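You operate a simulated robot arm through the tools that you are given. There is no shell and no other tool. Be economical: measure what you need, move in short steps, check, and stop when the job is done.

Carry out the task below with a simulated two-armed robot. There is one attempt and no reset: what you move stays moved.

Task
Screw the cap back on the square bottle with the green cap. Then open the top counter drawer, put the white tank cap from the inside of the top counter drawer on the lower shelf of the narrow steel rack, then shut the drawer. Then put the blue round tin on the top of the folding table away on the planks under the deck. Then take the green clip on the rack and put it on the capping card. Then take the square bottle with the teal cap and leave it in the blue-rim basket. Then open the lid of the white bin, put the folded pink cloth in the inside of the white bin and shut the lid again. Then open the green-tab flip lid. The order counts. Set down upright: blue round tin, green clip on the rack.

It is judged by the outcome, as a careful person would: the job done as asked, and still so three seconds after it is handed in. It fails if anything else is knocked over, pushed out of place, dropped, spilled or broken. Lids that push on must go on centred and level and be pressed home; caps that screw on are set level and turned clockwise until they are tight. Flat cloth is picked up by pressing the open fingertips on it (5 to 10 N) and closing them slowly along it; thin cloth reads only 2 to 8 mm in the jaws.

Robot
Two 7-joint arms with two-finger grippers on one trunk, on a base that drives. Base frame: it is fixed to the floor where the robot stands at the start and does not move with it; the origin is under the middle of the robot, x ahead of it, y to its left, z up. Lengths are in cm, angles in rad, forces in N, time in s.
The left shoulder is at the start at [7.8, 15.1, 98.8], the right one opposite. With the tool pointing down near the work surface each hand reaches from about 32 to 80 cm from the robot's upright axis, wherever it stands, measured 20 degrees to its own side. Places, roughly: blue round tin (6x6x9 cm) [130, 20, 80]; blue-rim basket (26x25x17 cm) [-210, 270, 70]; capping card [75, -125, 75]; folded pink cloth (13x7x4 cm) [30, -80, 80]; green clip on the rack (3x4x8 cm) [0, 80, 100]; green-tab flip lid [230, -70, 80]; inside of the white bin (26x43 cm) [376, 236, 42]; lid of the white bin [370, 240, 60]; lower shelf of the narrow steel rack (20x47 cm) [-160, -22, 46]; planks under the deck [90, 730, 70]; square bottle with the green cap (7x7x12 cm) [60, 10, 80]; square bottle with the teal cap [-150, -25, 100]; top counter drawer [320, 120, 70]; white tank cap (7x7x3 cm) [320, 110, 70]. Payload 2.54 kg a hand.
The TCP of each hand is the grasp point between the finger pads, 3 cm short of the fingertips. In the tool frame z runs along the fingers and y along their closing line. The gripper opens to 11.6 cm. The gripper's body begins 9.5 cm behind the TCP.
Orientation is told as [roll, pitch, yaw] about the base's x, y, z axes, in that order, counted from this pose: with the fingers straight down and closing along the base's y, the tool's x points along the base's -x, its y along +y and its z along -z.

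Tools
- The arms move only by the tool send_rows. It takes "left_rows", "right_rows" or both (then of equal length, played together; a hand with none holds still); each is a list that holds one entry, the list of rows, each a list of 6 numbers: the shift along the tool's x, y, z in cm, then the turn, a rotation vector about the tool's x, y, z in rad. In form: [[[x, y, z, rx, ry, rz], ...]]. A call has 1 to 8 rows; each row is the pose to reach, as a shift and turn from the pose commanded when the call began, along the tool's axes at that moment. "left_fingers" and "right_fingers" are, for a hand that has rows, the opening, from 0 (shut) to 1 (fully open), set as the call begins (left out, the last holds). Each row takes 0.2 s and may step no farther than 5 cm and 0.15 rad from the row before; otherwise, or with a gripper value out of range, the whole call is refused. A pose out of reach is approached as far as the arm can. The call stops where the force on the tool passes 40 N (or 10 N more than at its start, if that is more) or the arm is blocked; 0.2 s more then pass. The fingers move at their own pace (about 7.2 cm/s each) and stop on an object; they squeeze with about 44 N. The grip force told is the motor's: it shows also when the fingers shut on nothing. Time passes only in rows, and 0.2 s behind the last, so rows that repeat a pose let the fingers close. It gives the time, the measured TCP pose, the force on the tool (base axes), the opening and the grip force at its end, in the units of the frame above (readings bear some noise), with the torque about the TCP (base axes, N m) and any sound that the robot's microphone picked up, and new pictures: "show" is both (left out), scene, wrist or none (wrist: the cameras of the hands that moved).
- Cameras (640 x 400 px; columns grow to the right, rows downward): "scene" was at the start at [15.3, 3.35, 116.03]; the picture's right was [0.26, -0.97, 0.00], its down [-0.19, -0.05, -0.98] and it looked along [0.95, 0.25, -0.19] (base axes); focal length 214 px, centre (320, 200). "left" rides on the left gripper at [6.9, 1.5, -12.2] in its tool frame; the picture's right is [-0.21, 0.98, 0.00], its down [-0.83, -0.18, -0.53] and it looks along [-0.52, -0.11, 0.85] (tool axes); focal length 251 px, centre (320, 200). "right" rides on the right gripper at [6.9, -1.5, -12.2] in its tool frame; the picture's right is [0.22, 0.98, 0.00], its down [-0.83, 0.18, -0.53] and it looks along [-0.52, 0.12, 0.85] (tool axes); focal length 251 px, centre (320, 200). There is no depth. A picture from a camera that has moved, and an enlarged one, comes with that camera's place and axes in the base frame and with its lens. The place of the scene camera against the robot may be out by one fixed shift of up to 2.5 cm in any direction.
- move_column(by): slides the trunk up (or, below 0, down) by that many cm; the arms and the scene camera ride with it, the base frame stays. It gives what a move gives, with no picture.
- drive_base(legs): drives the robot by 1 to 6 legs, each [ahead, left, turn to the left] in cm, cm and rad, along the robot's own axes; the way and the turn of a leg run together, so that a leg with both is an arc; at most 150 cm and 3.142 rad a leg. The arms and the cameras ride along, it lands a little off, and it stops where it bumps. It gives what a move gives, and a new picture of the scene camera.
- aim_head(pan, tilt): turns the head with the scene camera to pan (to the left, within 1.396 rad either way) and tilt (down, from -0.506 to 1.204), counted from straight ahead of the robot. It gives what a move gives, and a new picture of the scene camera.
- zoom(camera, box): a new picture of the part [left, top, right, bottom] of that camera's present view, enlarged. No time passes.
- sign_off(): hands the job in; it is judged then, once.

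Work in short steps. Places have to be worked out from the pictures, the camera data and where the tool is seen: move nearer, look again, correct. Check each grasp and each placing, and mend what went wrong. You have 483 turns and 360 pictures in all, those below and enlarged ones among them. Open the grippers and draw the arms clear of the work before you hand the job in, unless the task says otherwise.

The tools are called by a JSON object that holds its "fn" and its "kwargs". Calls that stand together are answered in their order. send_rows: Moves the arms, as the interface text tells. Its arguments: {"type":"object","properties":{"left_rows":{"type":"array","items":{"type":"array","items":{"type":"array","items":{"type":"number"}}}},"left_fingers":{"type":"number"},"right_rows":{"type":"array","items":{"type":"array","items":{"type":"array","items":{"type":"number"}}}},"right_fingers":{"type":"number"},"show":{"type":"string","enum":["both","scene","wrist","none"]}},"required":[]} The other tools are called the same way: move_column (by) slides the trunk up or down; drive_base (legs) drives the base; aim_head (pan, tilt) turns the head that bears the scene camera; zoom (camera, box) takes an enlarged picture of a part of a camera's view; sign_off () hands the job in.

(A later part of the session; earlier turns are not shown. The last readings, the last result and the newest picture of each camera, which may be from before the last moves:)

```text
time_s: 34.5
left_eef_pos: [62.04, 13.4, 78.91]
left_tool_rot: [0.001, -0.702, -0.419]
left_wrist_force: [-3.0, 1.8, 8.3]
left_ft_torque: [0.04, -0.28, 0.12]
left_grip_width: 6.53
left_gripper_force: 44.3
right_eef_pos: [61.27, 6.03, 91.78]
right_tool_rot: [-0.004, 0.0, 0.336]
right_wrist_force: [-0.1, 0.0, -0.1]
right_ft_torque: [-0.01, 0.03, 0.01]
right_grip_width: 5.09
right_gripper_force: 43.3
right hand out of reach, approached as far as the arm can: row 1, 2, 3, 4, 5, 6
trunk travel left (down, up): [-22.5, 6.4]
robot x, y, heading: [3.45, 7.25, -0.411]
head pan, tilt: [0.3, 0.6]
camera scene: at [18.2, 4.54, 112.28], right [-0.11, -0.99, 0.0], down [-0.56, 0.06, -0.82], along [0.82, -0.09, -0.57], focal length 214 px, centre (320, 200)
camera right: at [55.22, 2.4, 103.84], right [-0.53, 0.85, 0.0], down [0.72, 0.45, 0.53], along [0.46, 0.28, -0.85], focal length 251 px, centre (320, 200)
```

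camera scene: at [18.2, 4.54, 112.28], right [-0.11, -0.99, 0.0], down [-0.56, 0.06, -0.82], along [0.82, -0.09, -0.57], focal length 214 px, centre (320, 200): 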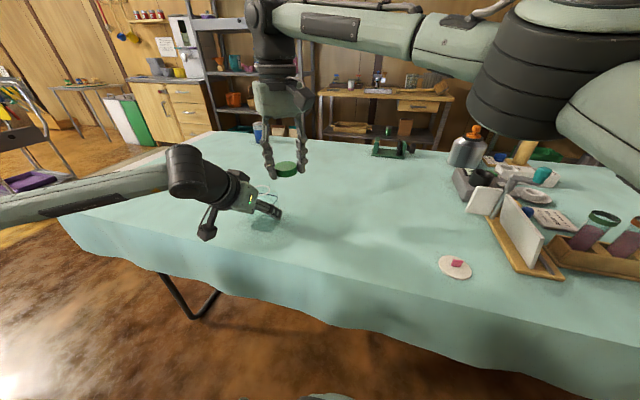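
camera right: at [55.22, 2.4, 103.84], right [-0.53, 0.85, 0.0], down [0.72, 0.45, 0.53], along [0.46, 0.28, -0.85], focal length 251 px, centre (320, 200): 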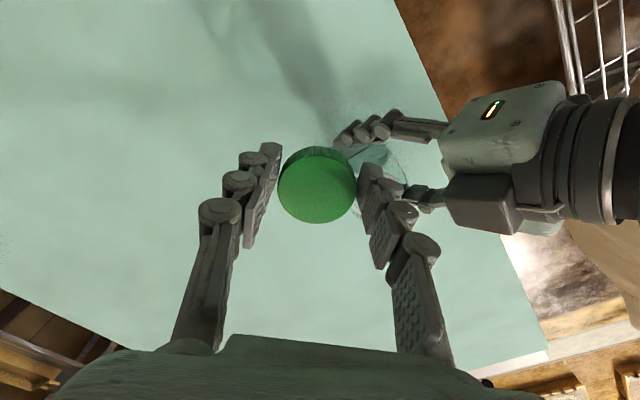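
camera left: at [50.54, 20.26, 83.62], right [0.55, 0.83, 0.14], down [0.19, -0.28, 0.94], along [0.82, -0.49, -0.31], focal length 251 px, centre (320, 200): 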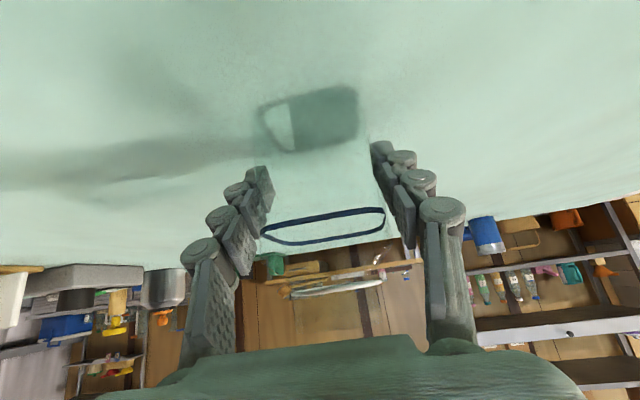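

The right hand can't quite reach across. I back it off and use the left hand to bring the bottle about 10 cm nearer, lifting it 1 cm and setting it down again.

{"fn": "send_rows", "kwargs": {"right_rows": [[[4, -4, -3, 0, 0, 0], [6.8, -7.3, -6, 0, 0, 0], [6.8, -10, -10, 0, 0, 0], [6.8, -14, -12, 0, 0, 0], [6.8, -18, -14, 0, 0, 0]]], "show": "none"}}

{"fn": "send_rows", "kwargs": {"left_rows": [[[-0.78, 0, -0.91, 0, 0, 0], [-1.3, -2.5, -0.4, 0, 0, 0], [-1.7, -5, -0.1, 0, 0, 0], [-2.1, -7.5, 0.2, 0, 0, 0], [-2.47, -9.95, 0.52, 0, 0, 0], [-2.1, -9.95, 0.94, 0, 0, 0], [-1.8, -9.95, 1.3, 0, 0, 0]]], "show": "scene"}}

```text
refused: row 1 steps farther than a row can; nothing moved
```

```text
time_s: 36.0
left_eef_pos: [60.02, 3.36, 79.08]
left_tool_rot: [-0.002, -0.703, -0.416]
left_wrist_force: [-0.5, 0.3, -2.8]
left_ft_torque: [0.05, 0.02, 0.03]
left_grip_width: 6.53
left_gripper_force: 44.1
right_eef_pos: [61.22, 6.22, 91.66]
right_tool_rot: [-0.003, 0.0, 0.336]
right_wrist_force: [0.3, 0.6, 0.0]
right_ft_torque: [0.0, 0.02, 0.03]
right_grip_width: 5.07
right_gripper_force: 44.2
trunk travel left (down, up): [-22.5, 6.4]
robot x, y, heading: [3.39, 7.37, -0.409]
head pan, tilt: [0.3, 0.6]
camera scene: at [18.19, 4.61, 112.28], right [-0.11, -0.99, 0.0], down [-0.56, 0.06, -0.82], along [0.82, -0.09, -0.57], focal length 214 px, centre (320, 200)
```

scene: 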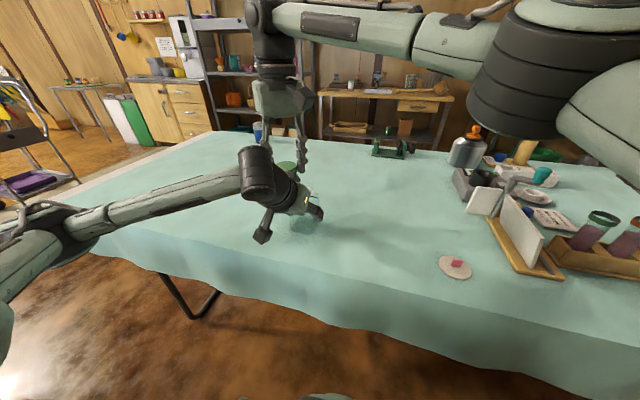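

The bottle arrived. I lower the left hand a touch so it rests, and bring the right hand over the new neck position [60, 3.5].

{"fn": "send_rows", "kwargs": {"left_rows": [[[0.1, 0, 0.12, 0, 0, 0], [0.1, 0, 0.12, 0, 0, 0], [0.1, 0, 0.12, 0, 0, 0], [0.1, 0, 0.12, 0, 0, 0]]], "right_rows": [[[1.7, -3, 0, 0, 0, 0], [3.4, -6, 0, 0, 0, 0], [5.2, -8.78, 1, 0, 0, 0], [5.2, -8.78, 3, 0, 0, 0]]], "show": "both"}}

```text
time_s: 37.0
left_eef_pos: [59.86, 3.38, 78.79]
left_tool_rot: [-0.001, -0.705, -0.417]
left_wrist_force: [2.5, -0.7, 2.9]
left_ft_torque: [0.22, -0.04, -0.1]
left_grip_width: 6.51
left_gripper_force: 44.1
right_eef_pos: [59.75, -4.25, 88.54]
right_tool_rot: [-0.001, -0.001, 0.338]
right_wrist_force: [-0.4, 0.9, 0.3]
right_ft_torque: [0.0, 0.0, 0.0]
right_grip_width: 5.08
right_gripper_force: 44.0
trunk travel left (down, up): [-22.5, 6.4]
robot x, y, heading: [3.3, 7.34, -0.413]
head pan, tilt: [0.3, 0.6]
camera scene: at [18.15, 4.59, 112.3], right [-0.11, -0.99, 0.0], down [-0.56, 0.06, -0.83], along [0.82, -0.09, -0.56], focal length 214 px, centre (320, 200)
camera right: at [53.69, -8.0, 100.72], right [-0.53, 0.85, 0.0], down [0.72, 0.44, 0.53], along [0.45, 0.28, -0.85], focal length 251 px, centre (320, 200)
camera left: at [48.52, 10.22, 83.6], right [0.55, 0.83, 0.14], down [0.19, -0.28, 0.94], along [0.82, -0.49, -0.31], focal length 251 px, centre (320, 200)
```

scene: 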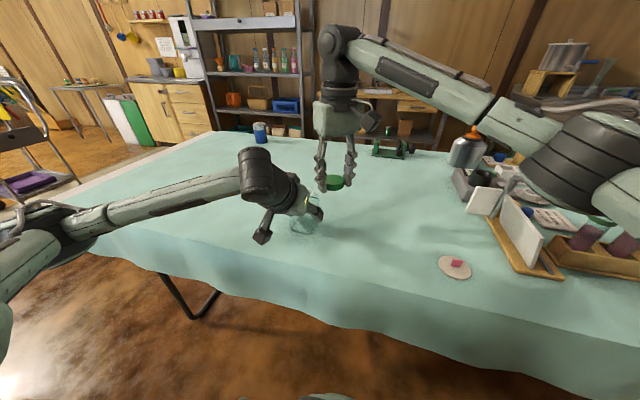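
right: 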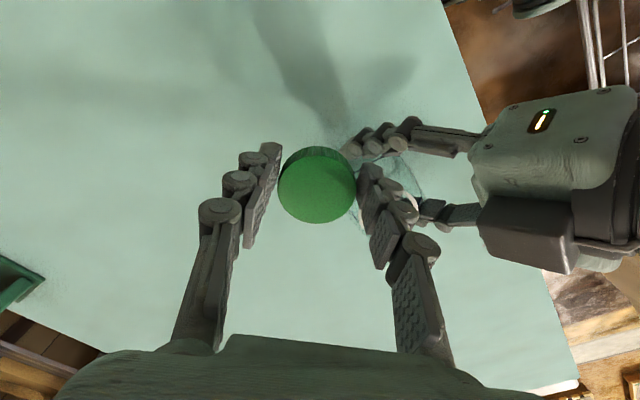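
left: 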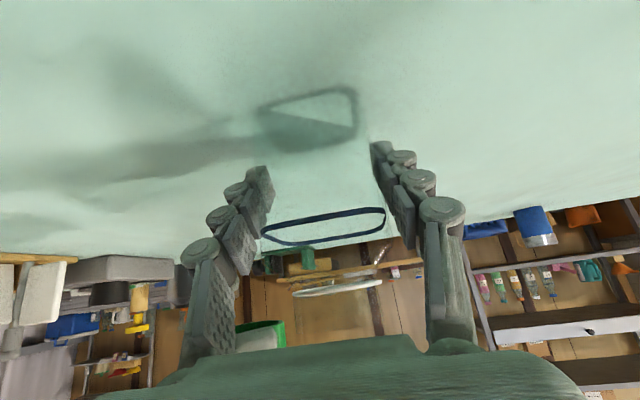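

The base for the row offsets was the reached pose, so I'm 7.7 cm short; I raise and shift the cap over the neck.

{"fn": "send_rows", "kwargs": {"right_rows": [[[0, 0, -3, 0, 0, 0], [-1.3, 3.6, -3, 0, 0, 0], [-2.7, 7.27, -3, 0, 0, 0], [-2.7, 7.27, -3, 0, 0, 0]]], "show": "both"}}

```text
time_s: 38.0
left_eef_pos: [59.97, 3.42, 78.8]
left_tool_rot: [-0.001, -0.703, -0.417]
left_wrist_force: [0.4, -1.4, 5.5]
left_ft_torque: [0.02, -0.05, 0.11]
left_grip_width: 6.51
left_gripper_force: 43.4
right_eef_pos: [59.79, 3.61, 91.59]
right_tool_rot: [0.002, -0.001, 0.337]
right_wrist_force: [0.3, -0.3, -0.3]
right_ft_torque: [-0.05, 0.03, 0.01]
right_grip_width: 5.09
right_gripper_force: 43.8
trunk travel left (down, up): [-22.5, 6.4]
robot x, y, heading: [3.55, 7.21, -0.408]
head pan, tilt: [0.3, 0.6]
camera scene: at [18.11, 4.61, 112.3], right [-0.11, -0.99, 0.0], down [-0.56, 0.06, -0.83], along [0.82, -0.09, -0.56], focal length 214 px, centre (320, 200)
camera right: at [53.85, -0.2, 103.81], right [-0.53, 0.85, 0.0], down [0.72, 0.44, 0.53], along [0.45, 0.28, -0.85], focal length 251 px, centre (320, 200)
```

scene: 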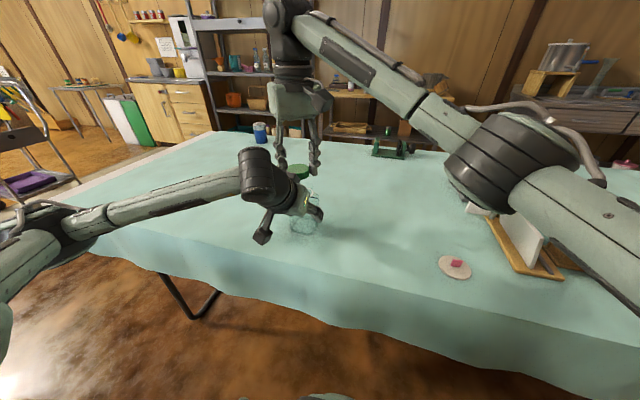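
right: 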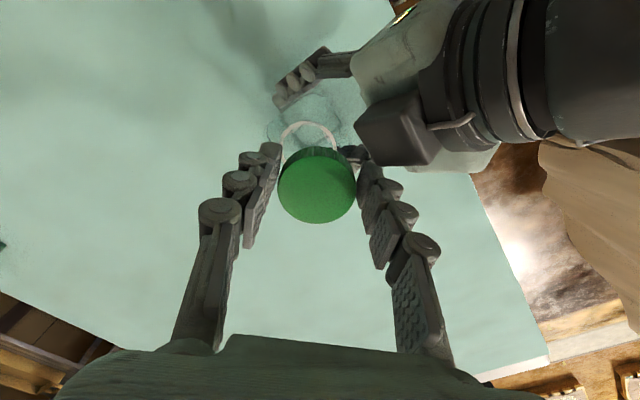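

The ring peeks out behind the cap; I zoom in to measure its centre.

{"fn": "zoom", "kwargs": {"camera": "right", "box": [240, 80, 400, 230]}}

```text
2.67 times, centred on (320, 155) of right
camera zoom: at [53.85, -0.2, 103.81], right [-0.53, 0.85, 0.0], down [0.72, 0.44, 0.53], along [0.45, 0.28, -0.85], focal length 670 px, centre (320, 320)
```

zoom: 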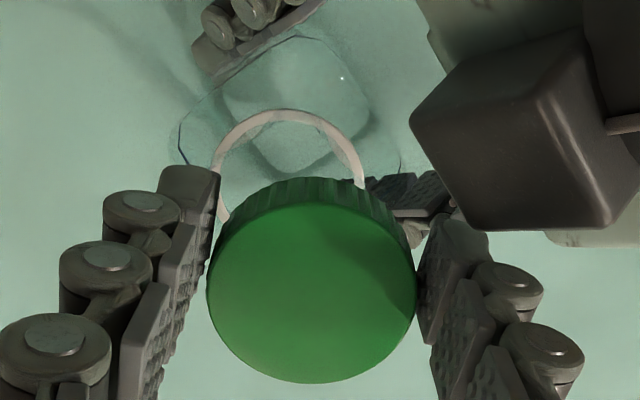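

Using the same camera for both, the cap needs to shift about 0.75 cm along tool -y and 0.2 along +x. I do that and lower to just above the neck.

{"fn": "send_rows", "kwargs": {"right_rows": [[[0.2, -0.75, 0, 0, 0, 0], [0.2, -0.75, 2, 0, 0, 0], [0.2, -0.75, 3.6, 0, 0, 0], [0.2, -0.75, 3.6, 0, 0, 0]]], "show": "both"}}

{"fn": "zoom", "kwargs": {"camera": "scene", "box": [240, 130, 360, 250]}}

{"fn": "zoom", "kwargs": {"camera": "left", "box": [220, 180, 440, 400]}}

```text
time_s: 39.0
left_eef_pos: [60.01, 3.32, 78.92]
left_tool_rot: [-0.003, -0.703, -0.417]
left_wrist_force: [-0.1, -1.2, 7.1]
left_ft_torque: [-0.24, 0.0, 0.09]
left_grip_width: 6.5
left_gripper_force: 43.8
right_eef_pos: [59.88, 2.7, 87.95]
right_tool_rot: [0.001, 0.0, 0.338]
right_wrist_force: [-0.4, -0.8, -0.3]
right_ft_torque: [0.03, -0.01, -0.01]
right_grip_width: 5.07
right_gripper_force: 44.0
trunk travel left (down, up): [-22.5, 6.4]
robot x, y, heading: [3.61, 7.53, -0.406]
head pan, tilt: [0.3, 0.6]
camera scene: at [18.11, 4.61, 112.3], right [-0.11, -0.99, 0.0], down [-0.56, 0.06, -0.83], along [0.82, -0.09, -0.56], focal length 214 px, centre (320, 200)
camera right: at [53.95, -1.04, 100.15], right [-0.53, 0.85, 0.0], down [0.72, 0.44, 0.53], along [0.45, 0.28, -0.85], focal length 251 px, centre (320, 200)
```

scene: 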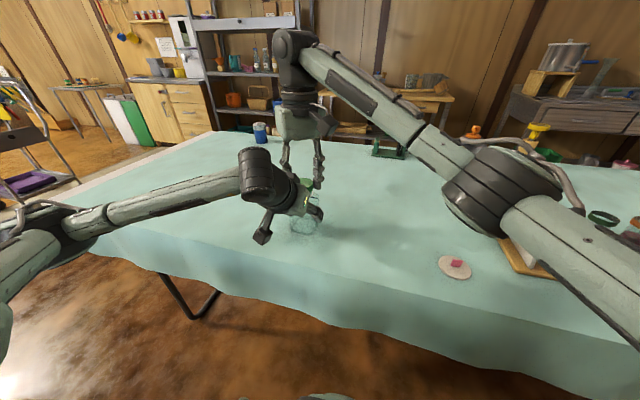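
right: 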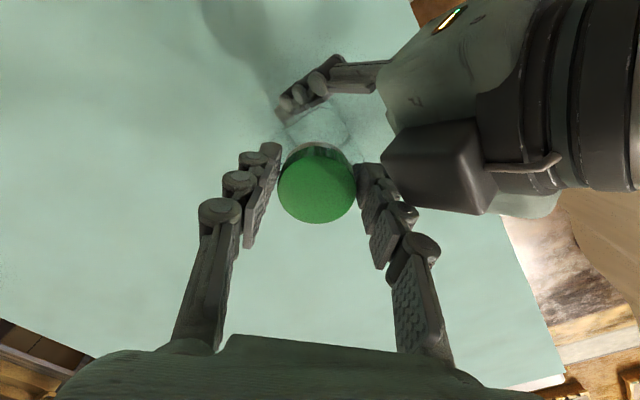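

```text
3.33 times, centred on (300, 190) of scene
camera zoom: at [18.11, 4.61, 112.3], right [-0.11, -0.99, 0.0], down [-0.56, 0.06, -0.83], along [0.82, -0.09, -0.56], focal length 715 px, centre (387, 233)
```

zoom: 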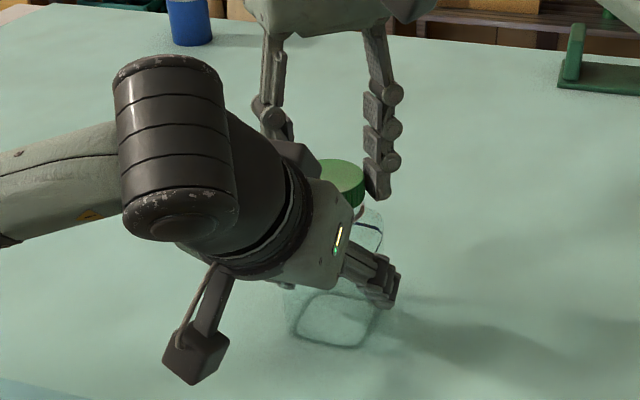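

```text
1.82 times, centred on (330, 290) of left
camera zoom: at [48.48, 10.23, 83.6], right [0.55, 0.83, 0.14], down [0.19, -0.28, 0.94], along [0.82, -0.49, -0.31], focal length 457 px, centre (302, 36)
```

zoom: 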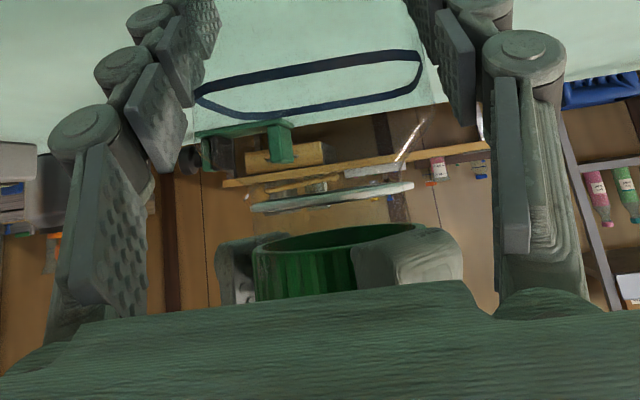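

The left camera shows the cap level and laterally aligned over the ring, 1.5 cm above it. I zoom the right camera to check the fore-aft alignment.

{"fn": "zoom", "kwargs": {"camera": "right", "box": [260, 110, 380, 230]}}

```text
3.33 times, centred on (320, 170) of right
camera zoom: at [53.95, -1.04, 100.15], right [-0.53, 0.85, 0.0], down [0.72, 0.44, 0.53], along [0.45, 0.28, -0.85], focal length 838 px, centre (320, 300)
```

zoom: 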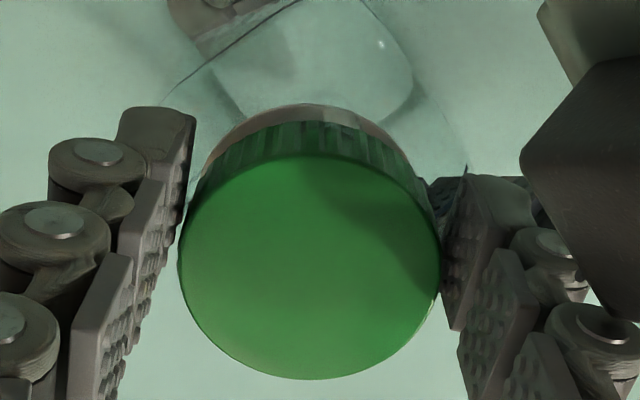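

Lateral alignment is good and fore-aft within a few mm. I lower in small steps watching the force.

{"fn": "send_rows", "kwargs": {"right_rows": [[[0, 0, 0.4, 0, 0, 0], [0, 0, 0.8, 0, 0, 0], [0, 0, 0.8, 0, 0, 0]]], "show": "none"}}

{"fn": "zoom", "kwargs": {"camera": "left", "box": [220, 180, 440, 400]}}

```text
time_s: 39.9
left_eef_pos: [59.96, 3.31, 78.97]
left_tool_rot: [0.0, -0.703, -0.417]
left_wrist_force: [6.3, -2.6, -2.3]
left_ft_torque: [-0.71, -0.18, 0.14]
left_grip_width: 6.53
left_gripper_force: 44.0
right_eef_pos: [60.01, 2.59, 87.49]
right_tool_rot: [-0.001, -0.004, 0.337]
right_wrist_force: [1.8, -4.0, 27.8]
right_ft_torque: [-0.07, 0.12, -0.07]
right_grip_width: 5.09
right_gripper_force: 44.1
trunk travel left (down, up): [-22.5, 6.4]
robot x, y, heading: [3.79, 7.39, -0.414]
head pan, tilt: [0.3, 0.6]
```

```text
1.82 times, centred on (330, 290) of left
camera zoom: at [48.46, 10.22, 83.61], right [0.54, 0.83, 0.14], down [0.19, -0.28, 0.94], along [0.82, -0.49, -0.31], focal length 457 px, centre (302, 36)
```

zoom: 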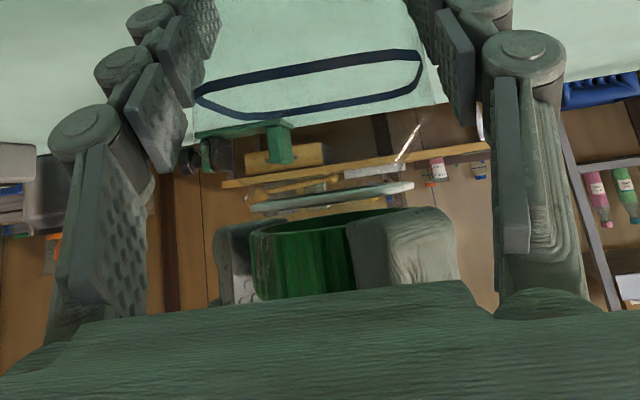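

Contact at 28 N with little torque: the cap sits level on the (clear) neck top. I ease the push and start turning clockwise.

{"fn": "send_rows", "kwargs": {"right_rows": [[[0, 0, -0.15, 0, 0, 0], [0, 0, -0.15, 0, 0, 0.13], [0, 0, -0.12, 0, 0, 0.27], [0, 0, -0.1, 0, 0, 0.41], [0, 0, -0.07, 0, 0, 0.55], [0, 0, -0.04, 0, 0, 0.69], [0, 0, -0.01, 0, 0, 0.83], [0, 0, 0.02, 0, 0, 0.97]]], "show": "none"}}

{"fn": "zoom", "kwargs": {"camera": "left", "box": [220, 180, 440, 400]}}

```text
time_s: 41.5
left_eef_pos: [59.83, 3.42, 78.93]
left_tool_rot: [-0.003, -0.706, -0.418]
left_wrist_force: [-3.1, 1.8, 5.9]
left_ft_torque: [-0.1, 0.51, -0.07]
left_grip_width: 6.51
left_gripper_force: 43.9
right_eef_pos: [59.95, 3.23, 87.32]
right_tool_rot: [0.009, -0.004, -0.479]
right_wrist_force: [-0.4, 1.2, 6.3]
right_ft_torque: [-0.09, 0.05, 0.02]
right_grip_width: 5.11
right_gripper_force: 43.8
trunk travel left (down, up): [-22.5, 6.4]
robot x, y, heading: [3.93, 7.33, -0.417]
head pan, tilt: [0.3, 0.6]
stopped in row 8 (right hand): the force on the tool passed its limit at 41 N (the readings are from after the stop); the commanded pose is now the measured one
```

```text
1.82 times, centred on (330, 290) of left
camera zoom: at [48.36, 10.24, 83.6], right [0.55, 0.82, 0.14], down [0.19, -0.28, 0.94], along [0.81, -0.49, -0.31], focal length 457 px, centre (302, 36)
```

zoom: 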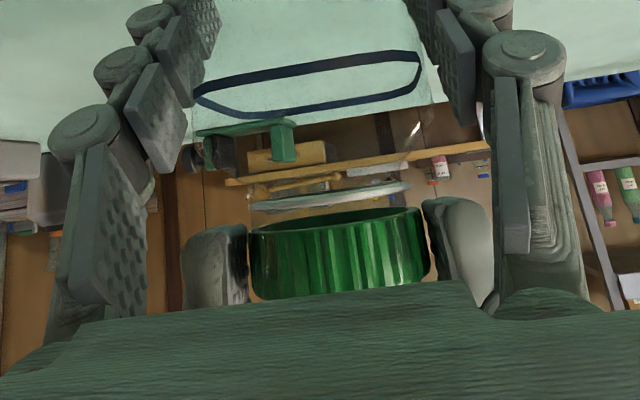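

The TCP orbited by 0.64 cm, which tells me the cap's centre is 0.8 cm ahead of the TCP (matching the ring at [60.65, 2.9]). I continue turning about that centre.

{"fn": "send_rows", "kwargs": {"right_rows": [[[-0.01, 0.112, 0.1, 0, 0, 0.14], [-0.03, 0.221, 0.13, 0, 0, 0.28], [-0.07, 0.326, 0.16, 0, 0, 0.42], [-0.122, 0.425, 0.19, 0, 0, 0.56], [-0.188, 0.515, 0.22, 0, 0, 0.7], [-0.266, 0.596, 0.25, 0, 0, 0.84], [-0.354, 0.664, 0.28, 0, 0, 0.98]]], "show": "none"}}

{"fn": "zoom", "kwargs": {"camera": "left", "box": [220, 180, 440, 400]}}

```text
time_s: 43.1
left_eef_pos: [59.73, 3.25, 78.87]
left_tool_rot: [-0.005, -0.705, -0.421]
left_wrist_force: [-2.5, 1.5, -9.5]
left_ft_torque: [-2.3, -2.73, -0.41]
left_grip_width: 6.51
left_gripper_force: 44.0
right_eef_pos: [60.54, 3.74, 87.37]
right_tool_rot: [0.011, 0.006, -1.463]
right_wrist_force: [13.9, 2.2, 35.7]
right_ft_torque: [1.23, 0.74, 0.99]
right_grip_width: 5.08
right_gripper_force: 44.2
trunk travel left (down, up): [-22.5, 6.4]
robot x, y, heading: [3.88, 7.19, -0.411]
head pan, tilt: [0.3, 0.6]
```

```text
1.82 times, centred on (330, 290) of left
camera zoom: at [48.33, 10.23, 83.61], right [0.55, 0.82, 0.14], down [0.18, -0.28, 0.94], along [0.81, -0.49, -0.31], focal length 457 px, centre (302, 36)
```

zoom: 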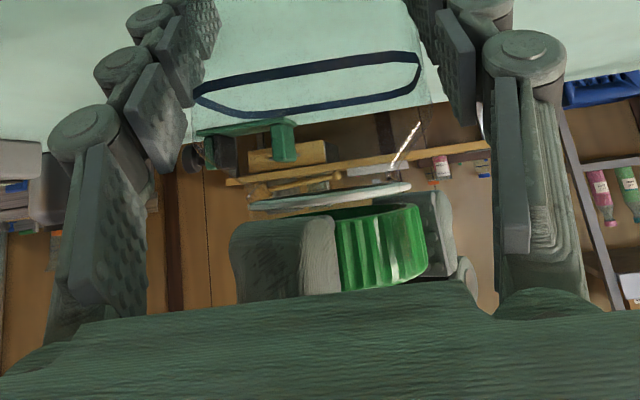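

Force is up but the cap hasn't descended. I check the situation in pictures before going on.

{"fn": "zoom", "kwargs": {"camera": "right", "box": [220, 80, 460, 240]}}

{"fn": "zoom", "kwargs": {"camera": "scene", "box": [250, 140, 350, 240]}}

```text
2.50 times, centred on (340, 160) of right
camera zoom: at [58.21, 10.21, 99.57], right [0.95, 0.32, 0.01], down [0.26, -0.81, 0.53], along [0.18, -0.5, -0.85], focal length 629 px, centre (270, 300)
```

zoom: 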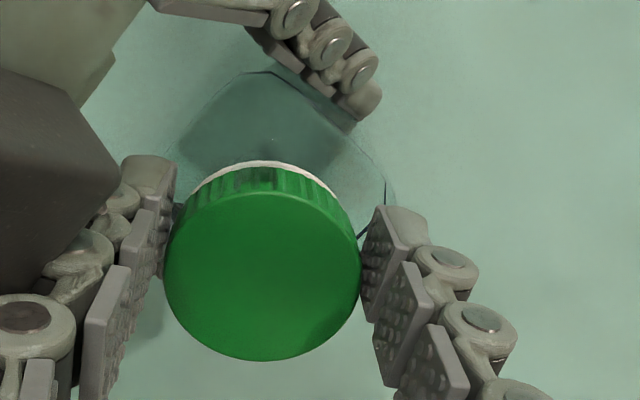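

```text
4.00 times, centred on (300, 190) of scene
camera zoom: at [18.03, 4.69, 112.32], right [-0.11, -0.99, 0.0], down [-0.56, 0.06, -0.83], along [0.82, -0.09, -0.56], focal length 858 px, centre (400, 240)
```

zoom: 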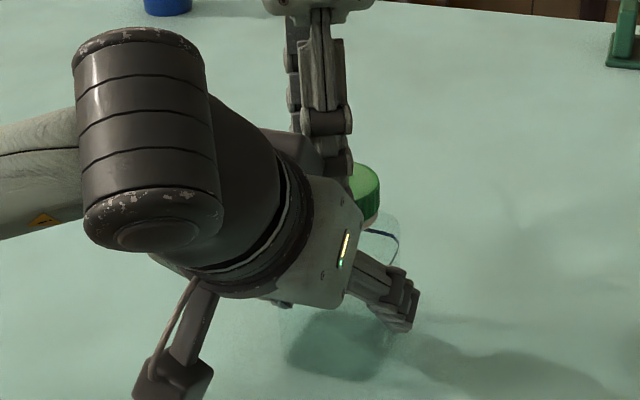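

The right fingers have come against the box on the left hand, so that resistance isn't the thread. I ease off and turn back counter-clockwise 0.7 rad before re-gripping.

{"fn": "send_rows", "kwargs": {"right_rows": [[[0, 0, -0.25, 0, 0, 0], [-0.01, -0.112, -0.25, 0, 0, -0.14], [-0.03, -0.221, -0.25, 0, 0, -0.28], [-0.07, -0.326, -0.25, 0, 0, -0.42], [-0.122, -0.425, -0.25, 0, 0, -0.56], [-0.188, -0.515, -0.25, 0, 0, -0.7]]], "show": "none"}}

```text
time_s: 44.5
left_eef_pos: [59.84, 3.29, 78.93]
left_tool_rot: [-0.003, -0.703, -0.422]
left_wrist_force: [-12.7, 1.2, 3.8]
left_ft_torque: [-0.56, -0.78, -0.02]
left_grip_width: 6.53
left_gripper_force: 44.1
right_eef_pos: [60.11, 3.32, 87.4]
right_tool_rot: [0.009, 0.002, -0.758]
right_wrist_force: [14.2, 1.9, 14.6]
right_ft_torque: [0.06, -0.59, 0.09]
right_grip_width: 5.06
right_gripper_force: 43.9
trunk travel left (down, up): [-22.5, 6.4]
robot x, y, heading: [3.59, 7.18, -0.411]
head pan, tilt: [0.3, 0.6]
```

Lateral force suggests the neck is already inside the cap skirt. I open the right fingers slightly and centre the TCP on the cap.

{"fn": "send_rows", "kwargs": {"right_rows": [[[0, 0, 0, 0, 0, 0], [0, 0, 0, 0, 0, 0], [-0.4, 0, 0.1, 0, 0, 0], [-0.8, 0, 0.3, 0, 0, 0]]], "right_fingers": 0.62, "show": "wrist"}}

{"fn": "zoom", "kwargs": {"camera": "left", "box": [220, 180, 440, 400]}}

```text
time_s: 45.5
left_eef_pos: [59.96, 3.32, 78.89]
left_tool_rot: [-0.004, -0.705, -0.42]
left_wrist_force: [4.9, -1.8, 7.9]
left_ft_torque: [-0.33, 0.11, 0.16]
left_grip_width: 6.5
left_gripper_force: 43.7
right_eef_pos: [60.66, 2.81, 87.0]
right_tool_rot: [0.007, 0.003, -0.762]
right_wrist_force: [-0.9, -0.3, 0.7]
right_ft_torque: [0.03, -0.04, 0.03]
right_grip_width: 7.2
right_gripper_force: 0.1
trunk travel left (down, up): [-22.5, 6.4]
robot x, y, heading: [3.6, 7.31, -0.408]
head pan, tilt: [0.3, 0.6]
camera right: at [54.55, 6.37, 99.12], right [0.52, 0.86, 0.01], down [0.72, -0.44, 0.53], along [0.46, -0.27, -0.85], focal length 251 px, centre (320, 200)
```

right: 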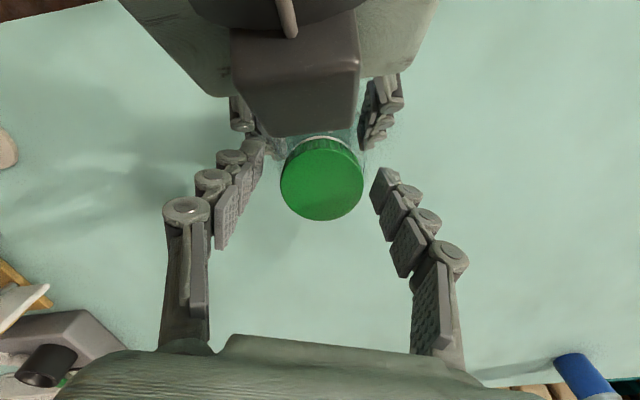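

```text
1.82 times, centred on (330, 290) of left
camera zoom: at [48.5, 10.21, 83.6], right [0.55, 0.83, 0.14], down [0.18, -0.28, 0.94], along [0.82, -0.49, -0.31], focal length 457 px, centre (302, 36)
```

zoom: 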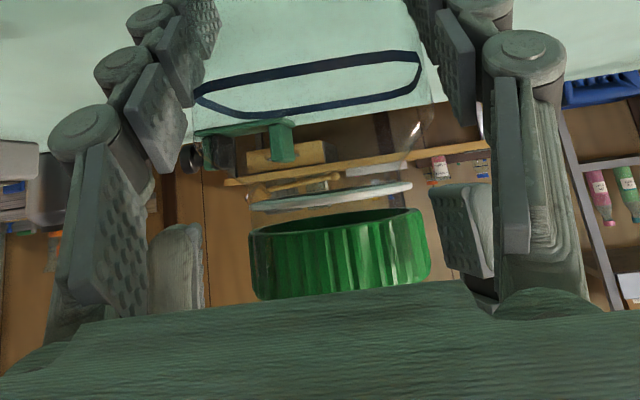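

The cap sits level on the neck. I rotate the open hand back counter-clockwise, then close on the cap.

{"fn": "send_rows", "kwargs": {"right_rows": [[[0, 0, 0, 0, 0, -0.14], [0, 0, 0, 0, 0, -0.28], [0, 0, 0, 0, 0, -0.42], [0, 0, 0, 0, 0, -0.56], [0, 0, 0, 0, 0, -0.7], [0, 0, 0, 0, 0, -0.84], [0, 0, 0, 0, 0, -0.98], [0, 0, 0, 0, 0, -1.12]]], "show": "none"}}

{"fn": "send_rows", "kwargs": {"right_rows": [[[0, 0, 0, 0, 0, 0], [0, 0, 0, 0, 0, 0], [0, 0, 0, 0, 0, 0]]], "right_fingers": 0, "show": "wrist"}}

```text
time_s: 47.3
left_eef_pos: [59.87, 3.25, 78.79]
left_tool_rot: [-0.004, -0.706, -0.419]
left_wrist_force: [6.2, 2.5, 11.9]
left_ft_torque: [-0.42, -0.28, 0.22]
left_grip_width: 6.5
left_gripper_force: 43.6
right_eef_pos: [60.67, 2.6, 86.95]
right_tool_rot: [0.005, -0.006, 0.361]
right_wrist_force: [-0.4, 0.1, 0.4]
right_ft_torque: [0.03, 0.04, 0.01]
right_grip_width: 7.19
right_gripper_force: 0.0
trunk travel left (down, up): [-22.5, 6.4]
robot x, y, heading: [3.52, 7.53, -0.41]
head pan, tilt: [0.3, 0.6]
```

```text
time_s: 48.1
left_eef_pos: [59.82, 3.27, 78.95]
left_tool_rot: [-0.003, -0.705, -0.42]
left_wrist_force: [6.9, 2.3, 12.3]
left_ft_torque: [-0.42, -0.23, 0.24]
left_grip_width: 6.5
left_gripper_force: 44.1
right_eef_pos: [60.61, 2.72, 87.07]
right_tool_rot: [0.005, -0.006, 0.36]
right_wrist_force: [-0.2, 0.5, 1.8]
right_ft_torque: [-0.07, 0.0, 0.01]
right_grip_width: 4.78
right_gripper_force: 44.4
trunk travel left (down, up): [-22.5, 6.4]
robot x, y, heading: [3.67, 7.32, -0.41]
head pan, tilt: [0.3, 0.6]
camera right: at [54.62, -1.19, 99.13], right [-0.54, 0.84, 0.0], down [0.71, 0.46, 0.54], along [0.45, 0.3, -0.84], focal length 251 px, centre (320, 200)
```

right: 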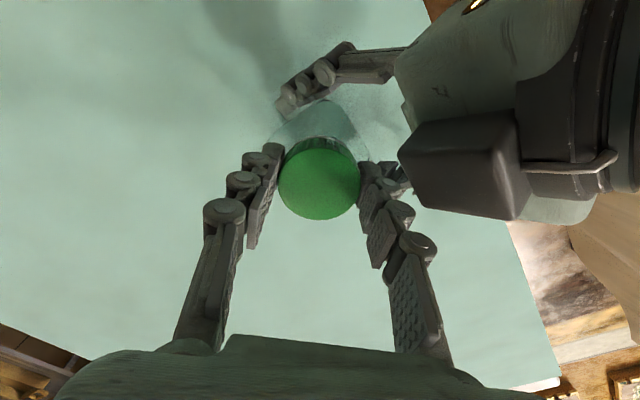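

Gripped centred (4.8 cm). Now push lightly and turn clockwise 1.1 rad.

{"fn": "send_rows", "kwargs": {"right_rows": [[[0, 0, 0.12, 0, 0, 0.1], [0, 0, 0.14, 0, 0, 0.24], [0, 0, 0.17, 0, 0, 0.38], [0, 0, 0.2, 0, 0, 0.52], [0, 0, 0.23, 0, 0, 0.66], [0, 0, 0.26, 0, 0, 0.8], [0, 0, 0.29, 0, 0, 0.94], [0, 0, 0.32, 0, 0, 1.08]]], "show": "none"}}

{"fn": "zoom", "kwargs": {"camera": "left", "box": [220, 180, 440, 400]}}

```text
time_s: 49.9
left_eef_pos: [59.87, 3.3, 78.82]
left_tool_rot: [-0.004, -0.704, -0.422]
left_wrist_force: [11.8, -5.0, 3.5]
left_ft_torque: [-0.02, -0.45, 0.28]
left_grip_width: 6.5
left_gripper_force: 44.3
right_eef_pos: [60.54, 2.95, 86.88]
right_tool_rot: [0.01, -0.001, -0.72]
right_wrist_force: [1.4, 8.1, 19.1]
right_ft_torque: [-0.04, 0.0, 0.02]
right_grip_width: 4.72
right_gripper_force: 43.7
trunk travel left (down, up): [-22.5, 6.4]
robot x, y, heading: [3.64, 7.43, -0.409]
head pan, tilt: [0.3, 0.6]
```

```text
1.82 times, centred on (330, 290) of left
camera zoom: at [48.38, 10.23, 83.59], right [0.55, 0.82, 0.14], down [0.19, -0.28, 0.94], along [0.81, -0.49, -0.31], focal length 457 px, centre (302, 36)
```

zoom: 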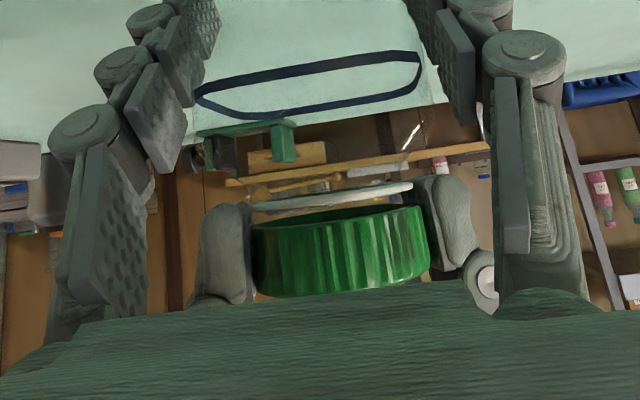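

It is descending (cap rim nearer the ring). I repeat: open, turn back, re-grip, turn.

{"fn": "send_rows", "kwargs": {"right_rows": [[[0, 0, 0, 0, 0, 0], [0, 0, 0, 0, 0, -0.14], [0, 0, 0, 0, 0, -0.29], [0, 0, 0, 0, 0, -0.44], [0, 0, 0, 0, 0, -0.59], [0, 0, 0, 0, 0, -0.74], [0, 0, 0, 0, 0, -0.89], [0, 0, 0, 0, 0, -1.04]]], "right_fingers": 0.6, "show": "none"}}

{"fn": "send_rows", "kwargs": {"right_rows": [[[0, 0, 0, 0, 0, 0], [0, 0, 0, 0, 0, 0], [0, 0, 0.1, 0, 0, 0.14], [0, 0, 0.14, 0, 0, 0.29], [0, 0, 0.17, 0, 0, 0.44], [0, 0, 0.2, 0, 0, 0.59], [0, 0, 0.23, 0, 0, 0.74], [0, 0, 0.26, 0, 0, 0.89]]], "right_fingers": 0, "show": "none"}}

{"fn": "zoom", "kwargs": {"camera": "left", "box": [220, 180, 440, 400]}}

```text
time_s: 51.7
left_eef_pos: [59.77, 3.23, 78.83]
left_tool_rot: [-0.002, -0.704, -0.421]
left_wrist_force: [-4.6, 2.0, 9.1]
left_ft_torque: [-0.43, 0.16, -0.25]
left_grip_width: 6.53
left_gripper_force: 43.9
right_eef_pos: [60.6, 2.77, 86.8]
right_tool_rot: [0.005, -0.008, 0.321]
right_wrist_force: [0.1, -0.2, 0.0]
right_ft_torque: [0.02, 0.01, -0.01]
right_grip_width: 6.96
right_gripper_force: 0.0
trunk travel left (down, up): [-22.5, 6.4]
robot x, y, heading: [3.55, 7.55, -0.409]
head pan, tilt: [0.3, 0.6]
```

```text
time_s: 53.5
left_eef_pos: [59.91, 3.1, 78.79]
left_tool_rot: [-0.002, -0.705, -0.421]
left_wrist_force: [1.4, -6.3, -1.8]
left_ft_torque: [-0.07, 0.17, -0.06]
left_grip_width: 6.52
left_gripper_force: 43.8
right_eef_pos: [60.62, 2.86, 86.58]
right_tool_rot: [0.012, 0.0, -0.573]
right_wrist_force: [-2.6, 2.9, 16.4]
right_ft_torque: [-0.45, -0.25, -0.06]
right_grip_width: 4.95
right_gripper_force: 43.9
trunk travel left (down, up): [-22.5, 6.4]
robot x, y, heading: [4.08, 7.51, -0.409]
head pan, tilt: [0.3, 0.6]
```

```text
1.82 times, centred on (330, 290) of left
camera zoom: at [48.37, 10.19, 83.59], right [0.55, 0.82, 0.14], down [0.19, -0.28, 0.94], along [0.81, -0.49, -0.31], focal length 457 px, centre (302, 36)
```

zoom: 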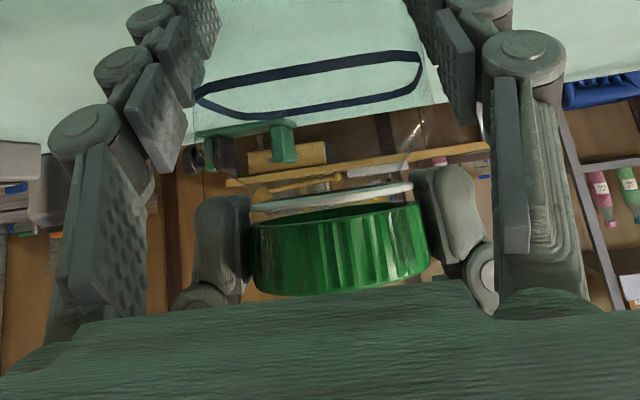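

Slow but steady descent. I continue the cycles, watching the torque about z for tightness.

{"fn": "send_rows", "kwargs": {"right_rows": [[[0, 0, -0.12, 0, 0, 0], [0, 0, -0.12, 0, 0, -0.14], [0, 0, -0.12, 0, 0, -0.29], [0, 0, -0.12, 0, 0, -0.44], [0, 0, -0.12, 0, 0, -0.59], [0, 0, -0.12, 0, 0, -0.74], [0, 0, -0.12, 0, 0, -0.89], [0, 0, -0.12, 0, 0, -1.04]]], "right_fingers": 0.6, "show": "none"}}

{"fn": "send_rows", "kwargs": {"right_rows": [[[0, 0, 0, 0, 0, 0], [0, 0, 0, 0, 0, 0], [0, 0, 0.1, 0, 0, 0.14], [0, 0, 0.14, 0, 0, 0.29], [0, 0, 0.17, 0, 0, 0.44], [0, 0, 0.19, 0, 0, 0.59], [0, 0, 0.21, 0, 0, 0.74], [0, 0, 0.23, 0, 0, 0.89]]], "right_fingers": 0, "show": "none"}}

{"fn": "send_rows", "kwargs": {"right_rows": [[[0, 0, -0.12, 0, 0, 0], [0, 0, -0.12, 0, 0, -0.14], [0, 0, -0.12, 0, 0, -0.29], [0, 0, -0.12, 0, 0, -0.44], [0, 0, -0.12, 0, 0, -0.59], [0, 0, -0.12, 0, 0, -0.74], [0, 0, -0.12, 0, 0, -0.89], [0, 0, -0.12, 0, 0, -1.04]]], "right_fingers": 0.6, "show": "none"}}

{"fn": "send_rows", "kwargs": {"right_rows": [[[0, 0, 0, 0, 0, 0], [0, 0, 0, 0, 0, 0], [0, 0, 0.1, 0, 0, 0.14], [0, 0, 0.14, 0, 0, 0.29], [0, 0, 0.17, 0, 0, 0.44], [0, 0, 0.19, 0, 0, 0.59], [0, 0, 0.21, 0, 0, 0.74], [0, 0, 0.23, 0, 0, 0.89]]], "right_fingers": 0, "show": "none"}}

{"fn": "zoom", "kwargs": {"camera": "left", "box": [220, 180, 440, 400]}}

```text
time_s: 55.3
left_eef_pos: [59.85, 3.31, 78.87]
left_tool_rot: [-0.003, -0.704, -0.421]
left_wrist_force: [-1.4, -0.1, 5.7]
left_ft_torque: [-0.16, -0.06, 0.03]
left_grip_width: 6.52
left_gripper_force: 43.6
right_eef_pos: [60.49, 2.68, 86.72]
right_tool_rot: [0.004, -0.007, 0.472]
right_wrist_force: [0.5, -0.7, 0.0]
right_ft_torque: [-0.01, -0.02, 0.02]
right_grip_width: 6.95
right_gripper_force: 0.0
trunk travel left (down, up): [-22.5, 6.4]
robot x, y, heading: [3.88, 6.99, -0.404]
head pan, tilt: [0.3, 0.6]
```

```text
time_s: 57.1
left_eef_pos: [59.88, 3.29, 78.92]
left_tool_rot: [-0.003, -0.703, -0.42]
left_wrist_force: [8.7, -2.3, -2.4]
left_ft_torque: [-0.22, -0.3, 0.06]
left_grip_width: 6.51
left_gripper_force: 44.6
right_eef_pos: [60.73, 2.89, 86.43]
right_tool_rot: [0.009, -0.004, -0.424]
right_wrist_force: [-1.7, 0.2, 18.2]
right_ft_torque: [-0.34, -0.04, 0.0]
right_grip_width: 5.02
right_gripper_force: 44.0
trunk travel left (down, up): [-22.5, 6.4]
robot x, y, heading: [3.58, 7.3, -0.412]
head pan, tilt: [0.3, 0.6]
```

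```text
time_s: 58.9
left_eef_pos: [59.75, 3.13, 78.9]
left_tool_rot: [-0.006, -0.702, -0.426]
left_wrist_force: [-16.0, -10.3, 7.6]
left_ft_torque: [2.04, -2.32, 0.79]
left_grip_width: 6.5
left_gripper_force: 44.0
right_eef_pos: [60.73, 2.86, 86.51]
right_tool_rot: [0.0, -0.014, 0.621]
right_wrist_force: [19.4, 14.7, 0.3]
right_ft_torque: [-0.47, 0.68, -1.03]
right_grip_width: 6.97
right_gripper_force: 0.0
trunk travel left (down, up): [-22.5, 6.4]
robot x, y, heading: [3.55, 7.05, -0.411]
head pan, tilt: [0.3, 0.6]
```

```text
time_s: 60.7
left_eef_pos: [59.64, 3.28, 78.74]
left_tool_rot: [0.0, -0.704, -0.423]
left_wrist_force: [-8.0, -9.7, -2.6]
left_ft_torque: [0.73, 0.4, -1.54]
left_grip_width: 6.52
left_gripper_force: 43.9
right_eef_pos: [60.49, 2.95, 86.3]
right_tool_rot: [0.007, -0.002, -0.267]
right_wrist_force: [1.2, 2.6, 20.2]
right_ft_torque: [0.02, -0.08, 1.68]
right_grip_width: 4.91
right_gripper_force: 43.7
trunk travel left (down, up): [-22.5, 6.4]
robot x, y, heading: [3.2, 7.36, -0.407]
head pan, tilt: [0.3, 0.6]
```

```text
1.82 times, centred on (330, 290) of left
camera zoom: at [48.29, 10.22, 83.61], right [0.55, 0.82, 0.14], down [0.19, -0.28, 0.94], along [0.81, -0.49, -0.31], focal length 457 px, centre (302, 36)
```

zoom: 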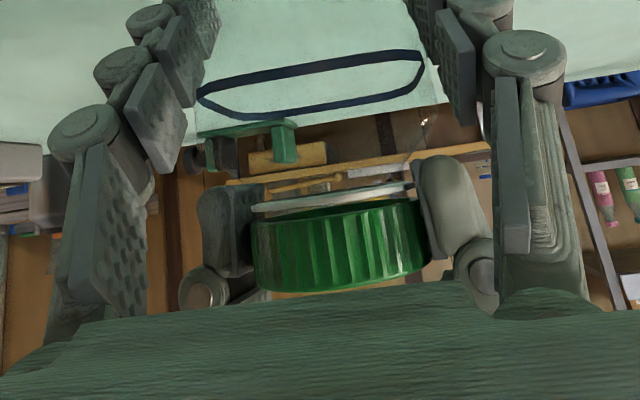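

Torque about z is now 1.7 N m, so it is tightening. One more small turn to confirm it's home.

{"fn": "send_rows", "kwargs": {"right_rows": [[[0, 0, 0, 0, 0, 0.1], [0, 0, 0, 0, 0, 0.2], [0, 0, 0, 0, 0, 0.3], [0, 0, 0, 0, 0, 0.3]]], "show": "none"}}

{"fn": "zoom", "kwargs": {"camera": "left", "box": [220, 180, 440, 400]}}

```text
time_s: 61.7
left_eef_pos: [59.87, 3.15, 78.82]
left_tool_rot: [-0.001, -0.703, -0.42]
left_wrist_force: [-6.6, -10.3, -1.2]
left_ft_torque: [1.07, 0.08, -1.02]
left_grip_width: 6.53
left_gripper_force: 44.2
right_eef_pos: [60.64, 2.83, 86.28]
right_tool_rot: [0.009, -0.001, -0.569]
right_wrist_force: [3.7, 13.5, 7.6]
right_ft_torque: [-0.07, 0.03, 0.79]
right_grip_width: 5.02
right_gripper_force: 43.8
trunk travel left (down, up): [-22.5, 6.4]
robot x, y, heading: [3.69, 6.98, -0.411]
head pan, tilt: [0.3, 0.6]
```

```text
1.82 times, centred on (330, 290) of left
camera zoom: at [48.41, 10.21, 83.58], right [0.55, 0.82, 0.14], down [0.19, -0.28, 0.94], along [0.81, -0.49, -0.31], focal length 457 px, centre (302, 36)
```

zoom: 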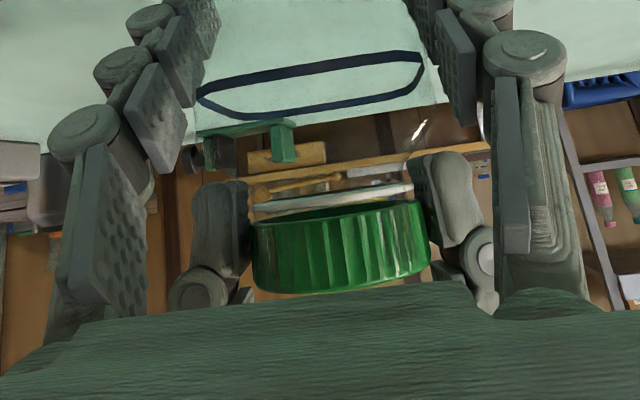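

Not conclusive. Another cycle with a slightly lower grip, reading the torque partway.

{"fn": "send_rows", "kwargs": {"right_rows": [[[0, 0, 0, 0, 0, 0], [0, 0, 0, 0, 0, -0.14], [0, 0, 0, 0, 0, -0.29], [0, 0, 0, 0, 0, -0.44], [0, 0, 0, 0, 0, -0.59], [0, 0, 0, 0, 0, -0.74], [0, 0, 0, 0, 0, -0.89], [0, 0, 0, 0, 0, -0.97]]], "right_fingers": 0.6, "show": "none"}}

{"fn": "send_rows", "kwargs": {"right_rows": [[[0, 0, 0, 0, 0, 0], [0, 0, 0, 0, 0, 0], [0, 0, 0.1, 0, 0, 0.14], [0, 0, 0.1, 0, 0, 0.29], [0, 0, 0.12, 0, 0, 0.44]]], "right_fingers": 0, "show": "none"}}

{"fn": "send_rows", "kwargs": {"right_rows": [[[0, 0, 0.02, 0, 0, 0.14], [0, 0, 0.02, 0, 0, 0.29]]], "show": "none"}}

{"fn": "send_rows", "kwargs": {"right_rows": [[[0, 0, 0.02, 0, 0, 0.14], [0, 0, 0.02, 0, 0, 0.29], [0, 0, 0.02, 0, 0, 0.4]]], "show": "none"}}

{"fn": "zoom", "kwargs": {"camera": "left", "box": [220, 180, 440, 400]}}

```text
time_s: 63.5
left_eef_pos: [59.9, 3.26, 78.84]
left_tool_rot: [-0.003, -0.704, -0.418]
left_wrist_force: [3.1, 1.6, 4.7]
left_ft_torque: [0.35, -0.35, -0.04]
left_grip_width: 6.53
left_gripper_force: 44.4
right_eef_pos: [60.57, 2.71, 86.18]
right_tool_rot: [0.004, -0.007, 0.402]
right_wrist_force: [0.0, 0.4, 0.7]
right_ft_torque: [-0.01, -0.01, 0.01]
right_grip_width: 6.96
right_gripper_force: 0.0
trunk travel left (down, up): [-22.5, 6.4]
robot x, y, heading: [3.73, 7.56, -0.408]
head pan, tilt: [0.3, 0.6]
```

```text
time_s: 64.7
left_eef_pos: [59.85, 3.16, 78.86]
left_tool_rot: [-0.003, -0.703, -0.42]
left_wrist_force: [0.3, -0.7, 3.1]
left_ft_torque: [0.5, -0.6, -0.38]
left_grip_width: 6.5
left_gripper_force: 43.6
right_eef_pos: [60.51, 2.8, 86.27]
right_tool_rot: [0.007, -0.004, -0.044]
right_wrist_force: [1.9, -0.5, 9.2]
right_ft_torque: [-0.4, -0.12, 0.11]
right_grip_width: 4.71
right_gripper_force: 43.8
trunk travel left (down, up): [-22.5, 6.4]
robot x, y, heading: [4.04, 7.52, -0.415]
head pan, tilt: [0.3, 0.6]
```

```text
time_s: 65.3
left_eef_pos: [59.83, 3.29, 78.8]
left_tool_rot: [-0.001, -0.704, -0.42]
left_wrist_force: [5.2, 0.9, -1.6]
left_ft_torque: [0.27, 0.07, -1.92]
left_grip_width: 6.57
left_gripper_force: 43.6
right_eef_pos: [60.45, 2.95, 86.26]
right_tool_rot: [0.008, -0.002, -0.329]
right_wrist_force: [-5.7, -0.1, 16.4]
right_ft_torque: [-0.47, 0.21, 1.69]
right_grip_width: 4.98
right_gripper_force: 44.0
trunk travel left (down, up): [-22.5, 6.4]
robot x, y, heading: [3.27, 7.12, -0.408]
head pan, tilt: [0.3, 0.6]
```

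```text
time_s: 66.1
left_eef_pos: [59.79, 3.31, 78.84]
left_tool_rot: [-0.004, -0.705, -0.421]
left_wrist_force: [-1.0, -4.3, -3.0]
left_ft_torque: [0.73, -0.14, -0.74]
left_grip_width: 6.56
left_gripper_force: 44.1
right_eef_pos: [60.6, 2.93, 86.25]
right_tool_rot: [0.011, -0.001, -0.733]
right_wrist_force: [5.8, 4.1, 26.7]
right_ft_torque: [-0.88, 0.14, 0.6]
right_grip_width: 4.91
right_gripper_force: 43.6
trunk travel left (down, up): [-22.5, 6.4]
robot x, y, heading: [3.71, 7.28, -0.413]
head pan, tilt: [0.3, 0.6]
```

```text
1.82 times, centred on (330, 290) of left
camera zoom: at [48.33, 10.21, 83.59], right [0.55, 0.82, 0.14], down [0.19, -0.28, 0.94], along [0.81, -0.49, -0.31], focal length 457 px, centre (302, 36)
```

zoom: 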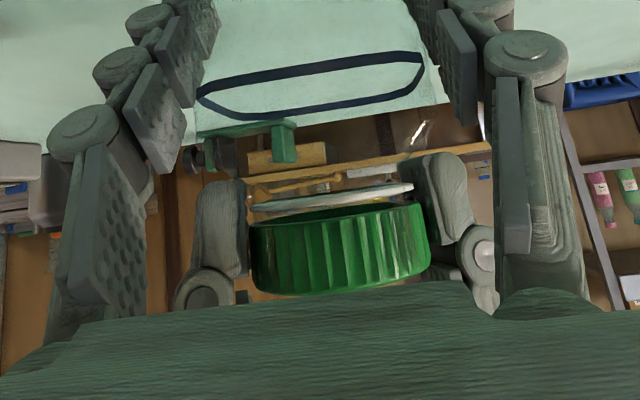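

The torque climbs to 1.7 N m and then the fingers slip: the cap is tight and level. I release it and raise the right hand.

{"fn": "send_rows", "kwargs": {"right_rows": [[[0, 0, 0, 0, 0, 0], [0, 0, 0, 0, 0, 0], [0, 0, -3, 0, 0, 0], [0, 0, -7, 0, 0, 0], [0, 0, -12, 0, 0, 0], [0, -3, -16, 0, 0, 0.05]]], "right_fingers": 0.62, "show": "wrist"}}

{"fn": "zoom", "kwargs": {"camera": "left", "box": [220, 180, 440, 400]}}

```text
time_s: 67.5
left_eef_pos: [59.97, 3.27, 78.89]
left_tool_rot: [-0.004, -0.703, -0.421]
left_wrist_force: [-4.0, -0.2, 7.1]
left_ft_torque: [0.22, -0.06, 0.12]
left_grip_width: 6.52
left_gripper_force: 44.2
right_eef_pos: [58.49, 0.58, 102.06]
right_tool_rot: [0.008, 0.002, -0.781]
right_wrist_force: [0.0, 0.6, -0.3]
right_ft_torque: [-0.03, 0.01, -0.02]
right_grip_width: 7.2
right_gripper_force: 0.0
trunk travel left (down, up): [-22.5, 6.4]
robot x, y, heading: [3.44, 7.78, -0.409]
head pan, tilt: [0.3, 0.6]
camera right: at [52.46, 4.34, 114.26], right [0.54, 0.84, 0.01], down [0.71, -0.46, 0.53], along [0.45, -0.28, -0.85], focal length 251 px, centre (320, 200)
```

right: 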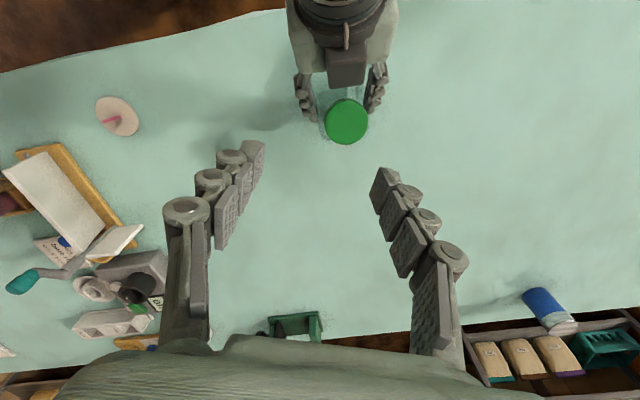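

```text
1.82 times, centred on (330, 290) of left
camera zoom: at [48.4, 10.2, 83.57], right [0.55, 0.82, 0.14], down [0.19, -0.28, 0.94], along [0.81, -0.49, -0.31], focal length 457 px, centre (302, 36)
```

zoom: 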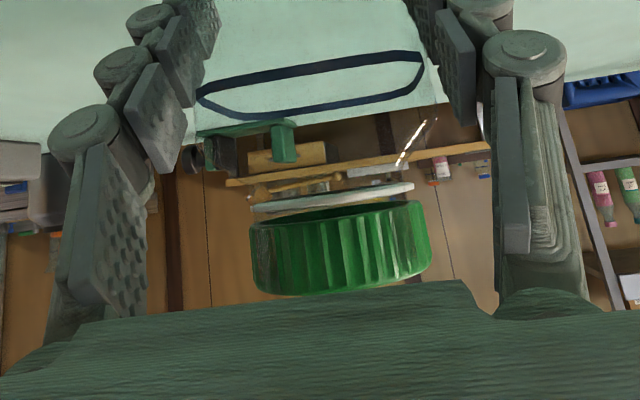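

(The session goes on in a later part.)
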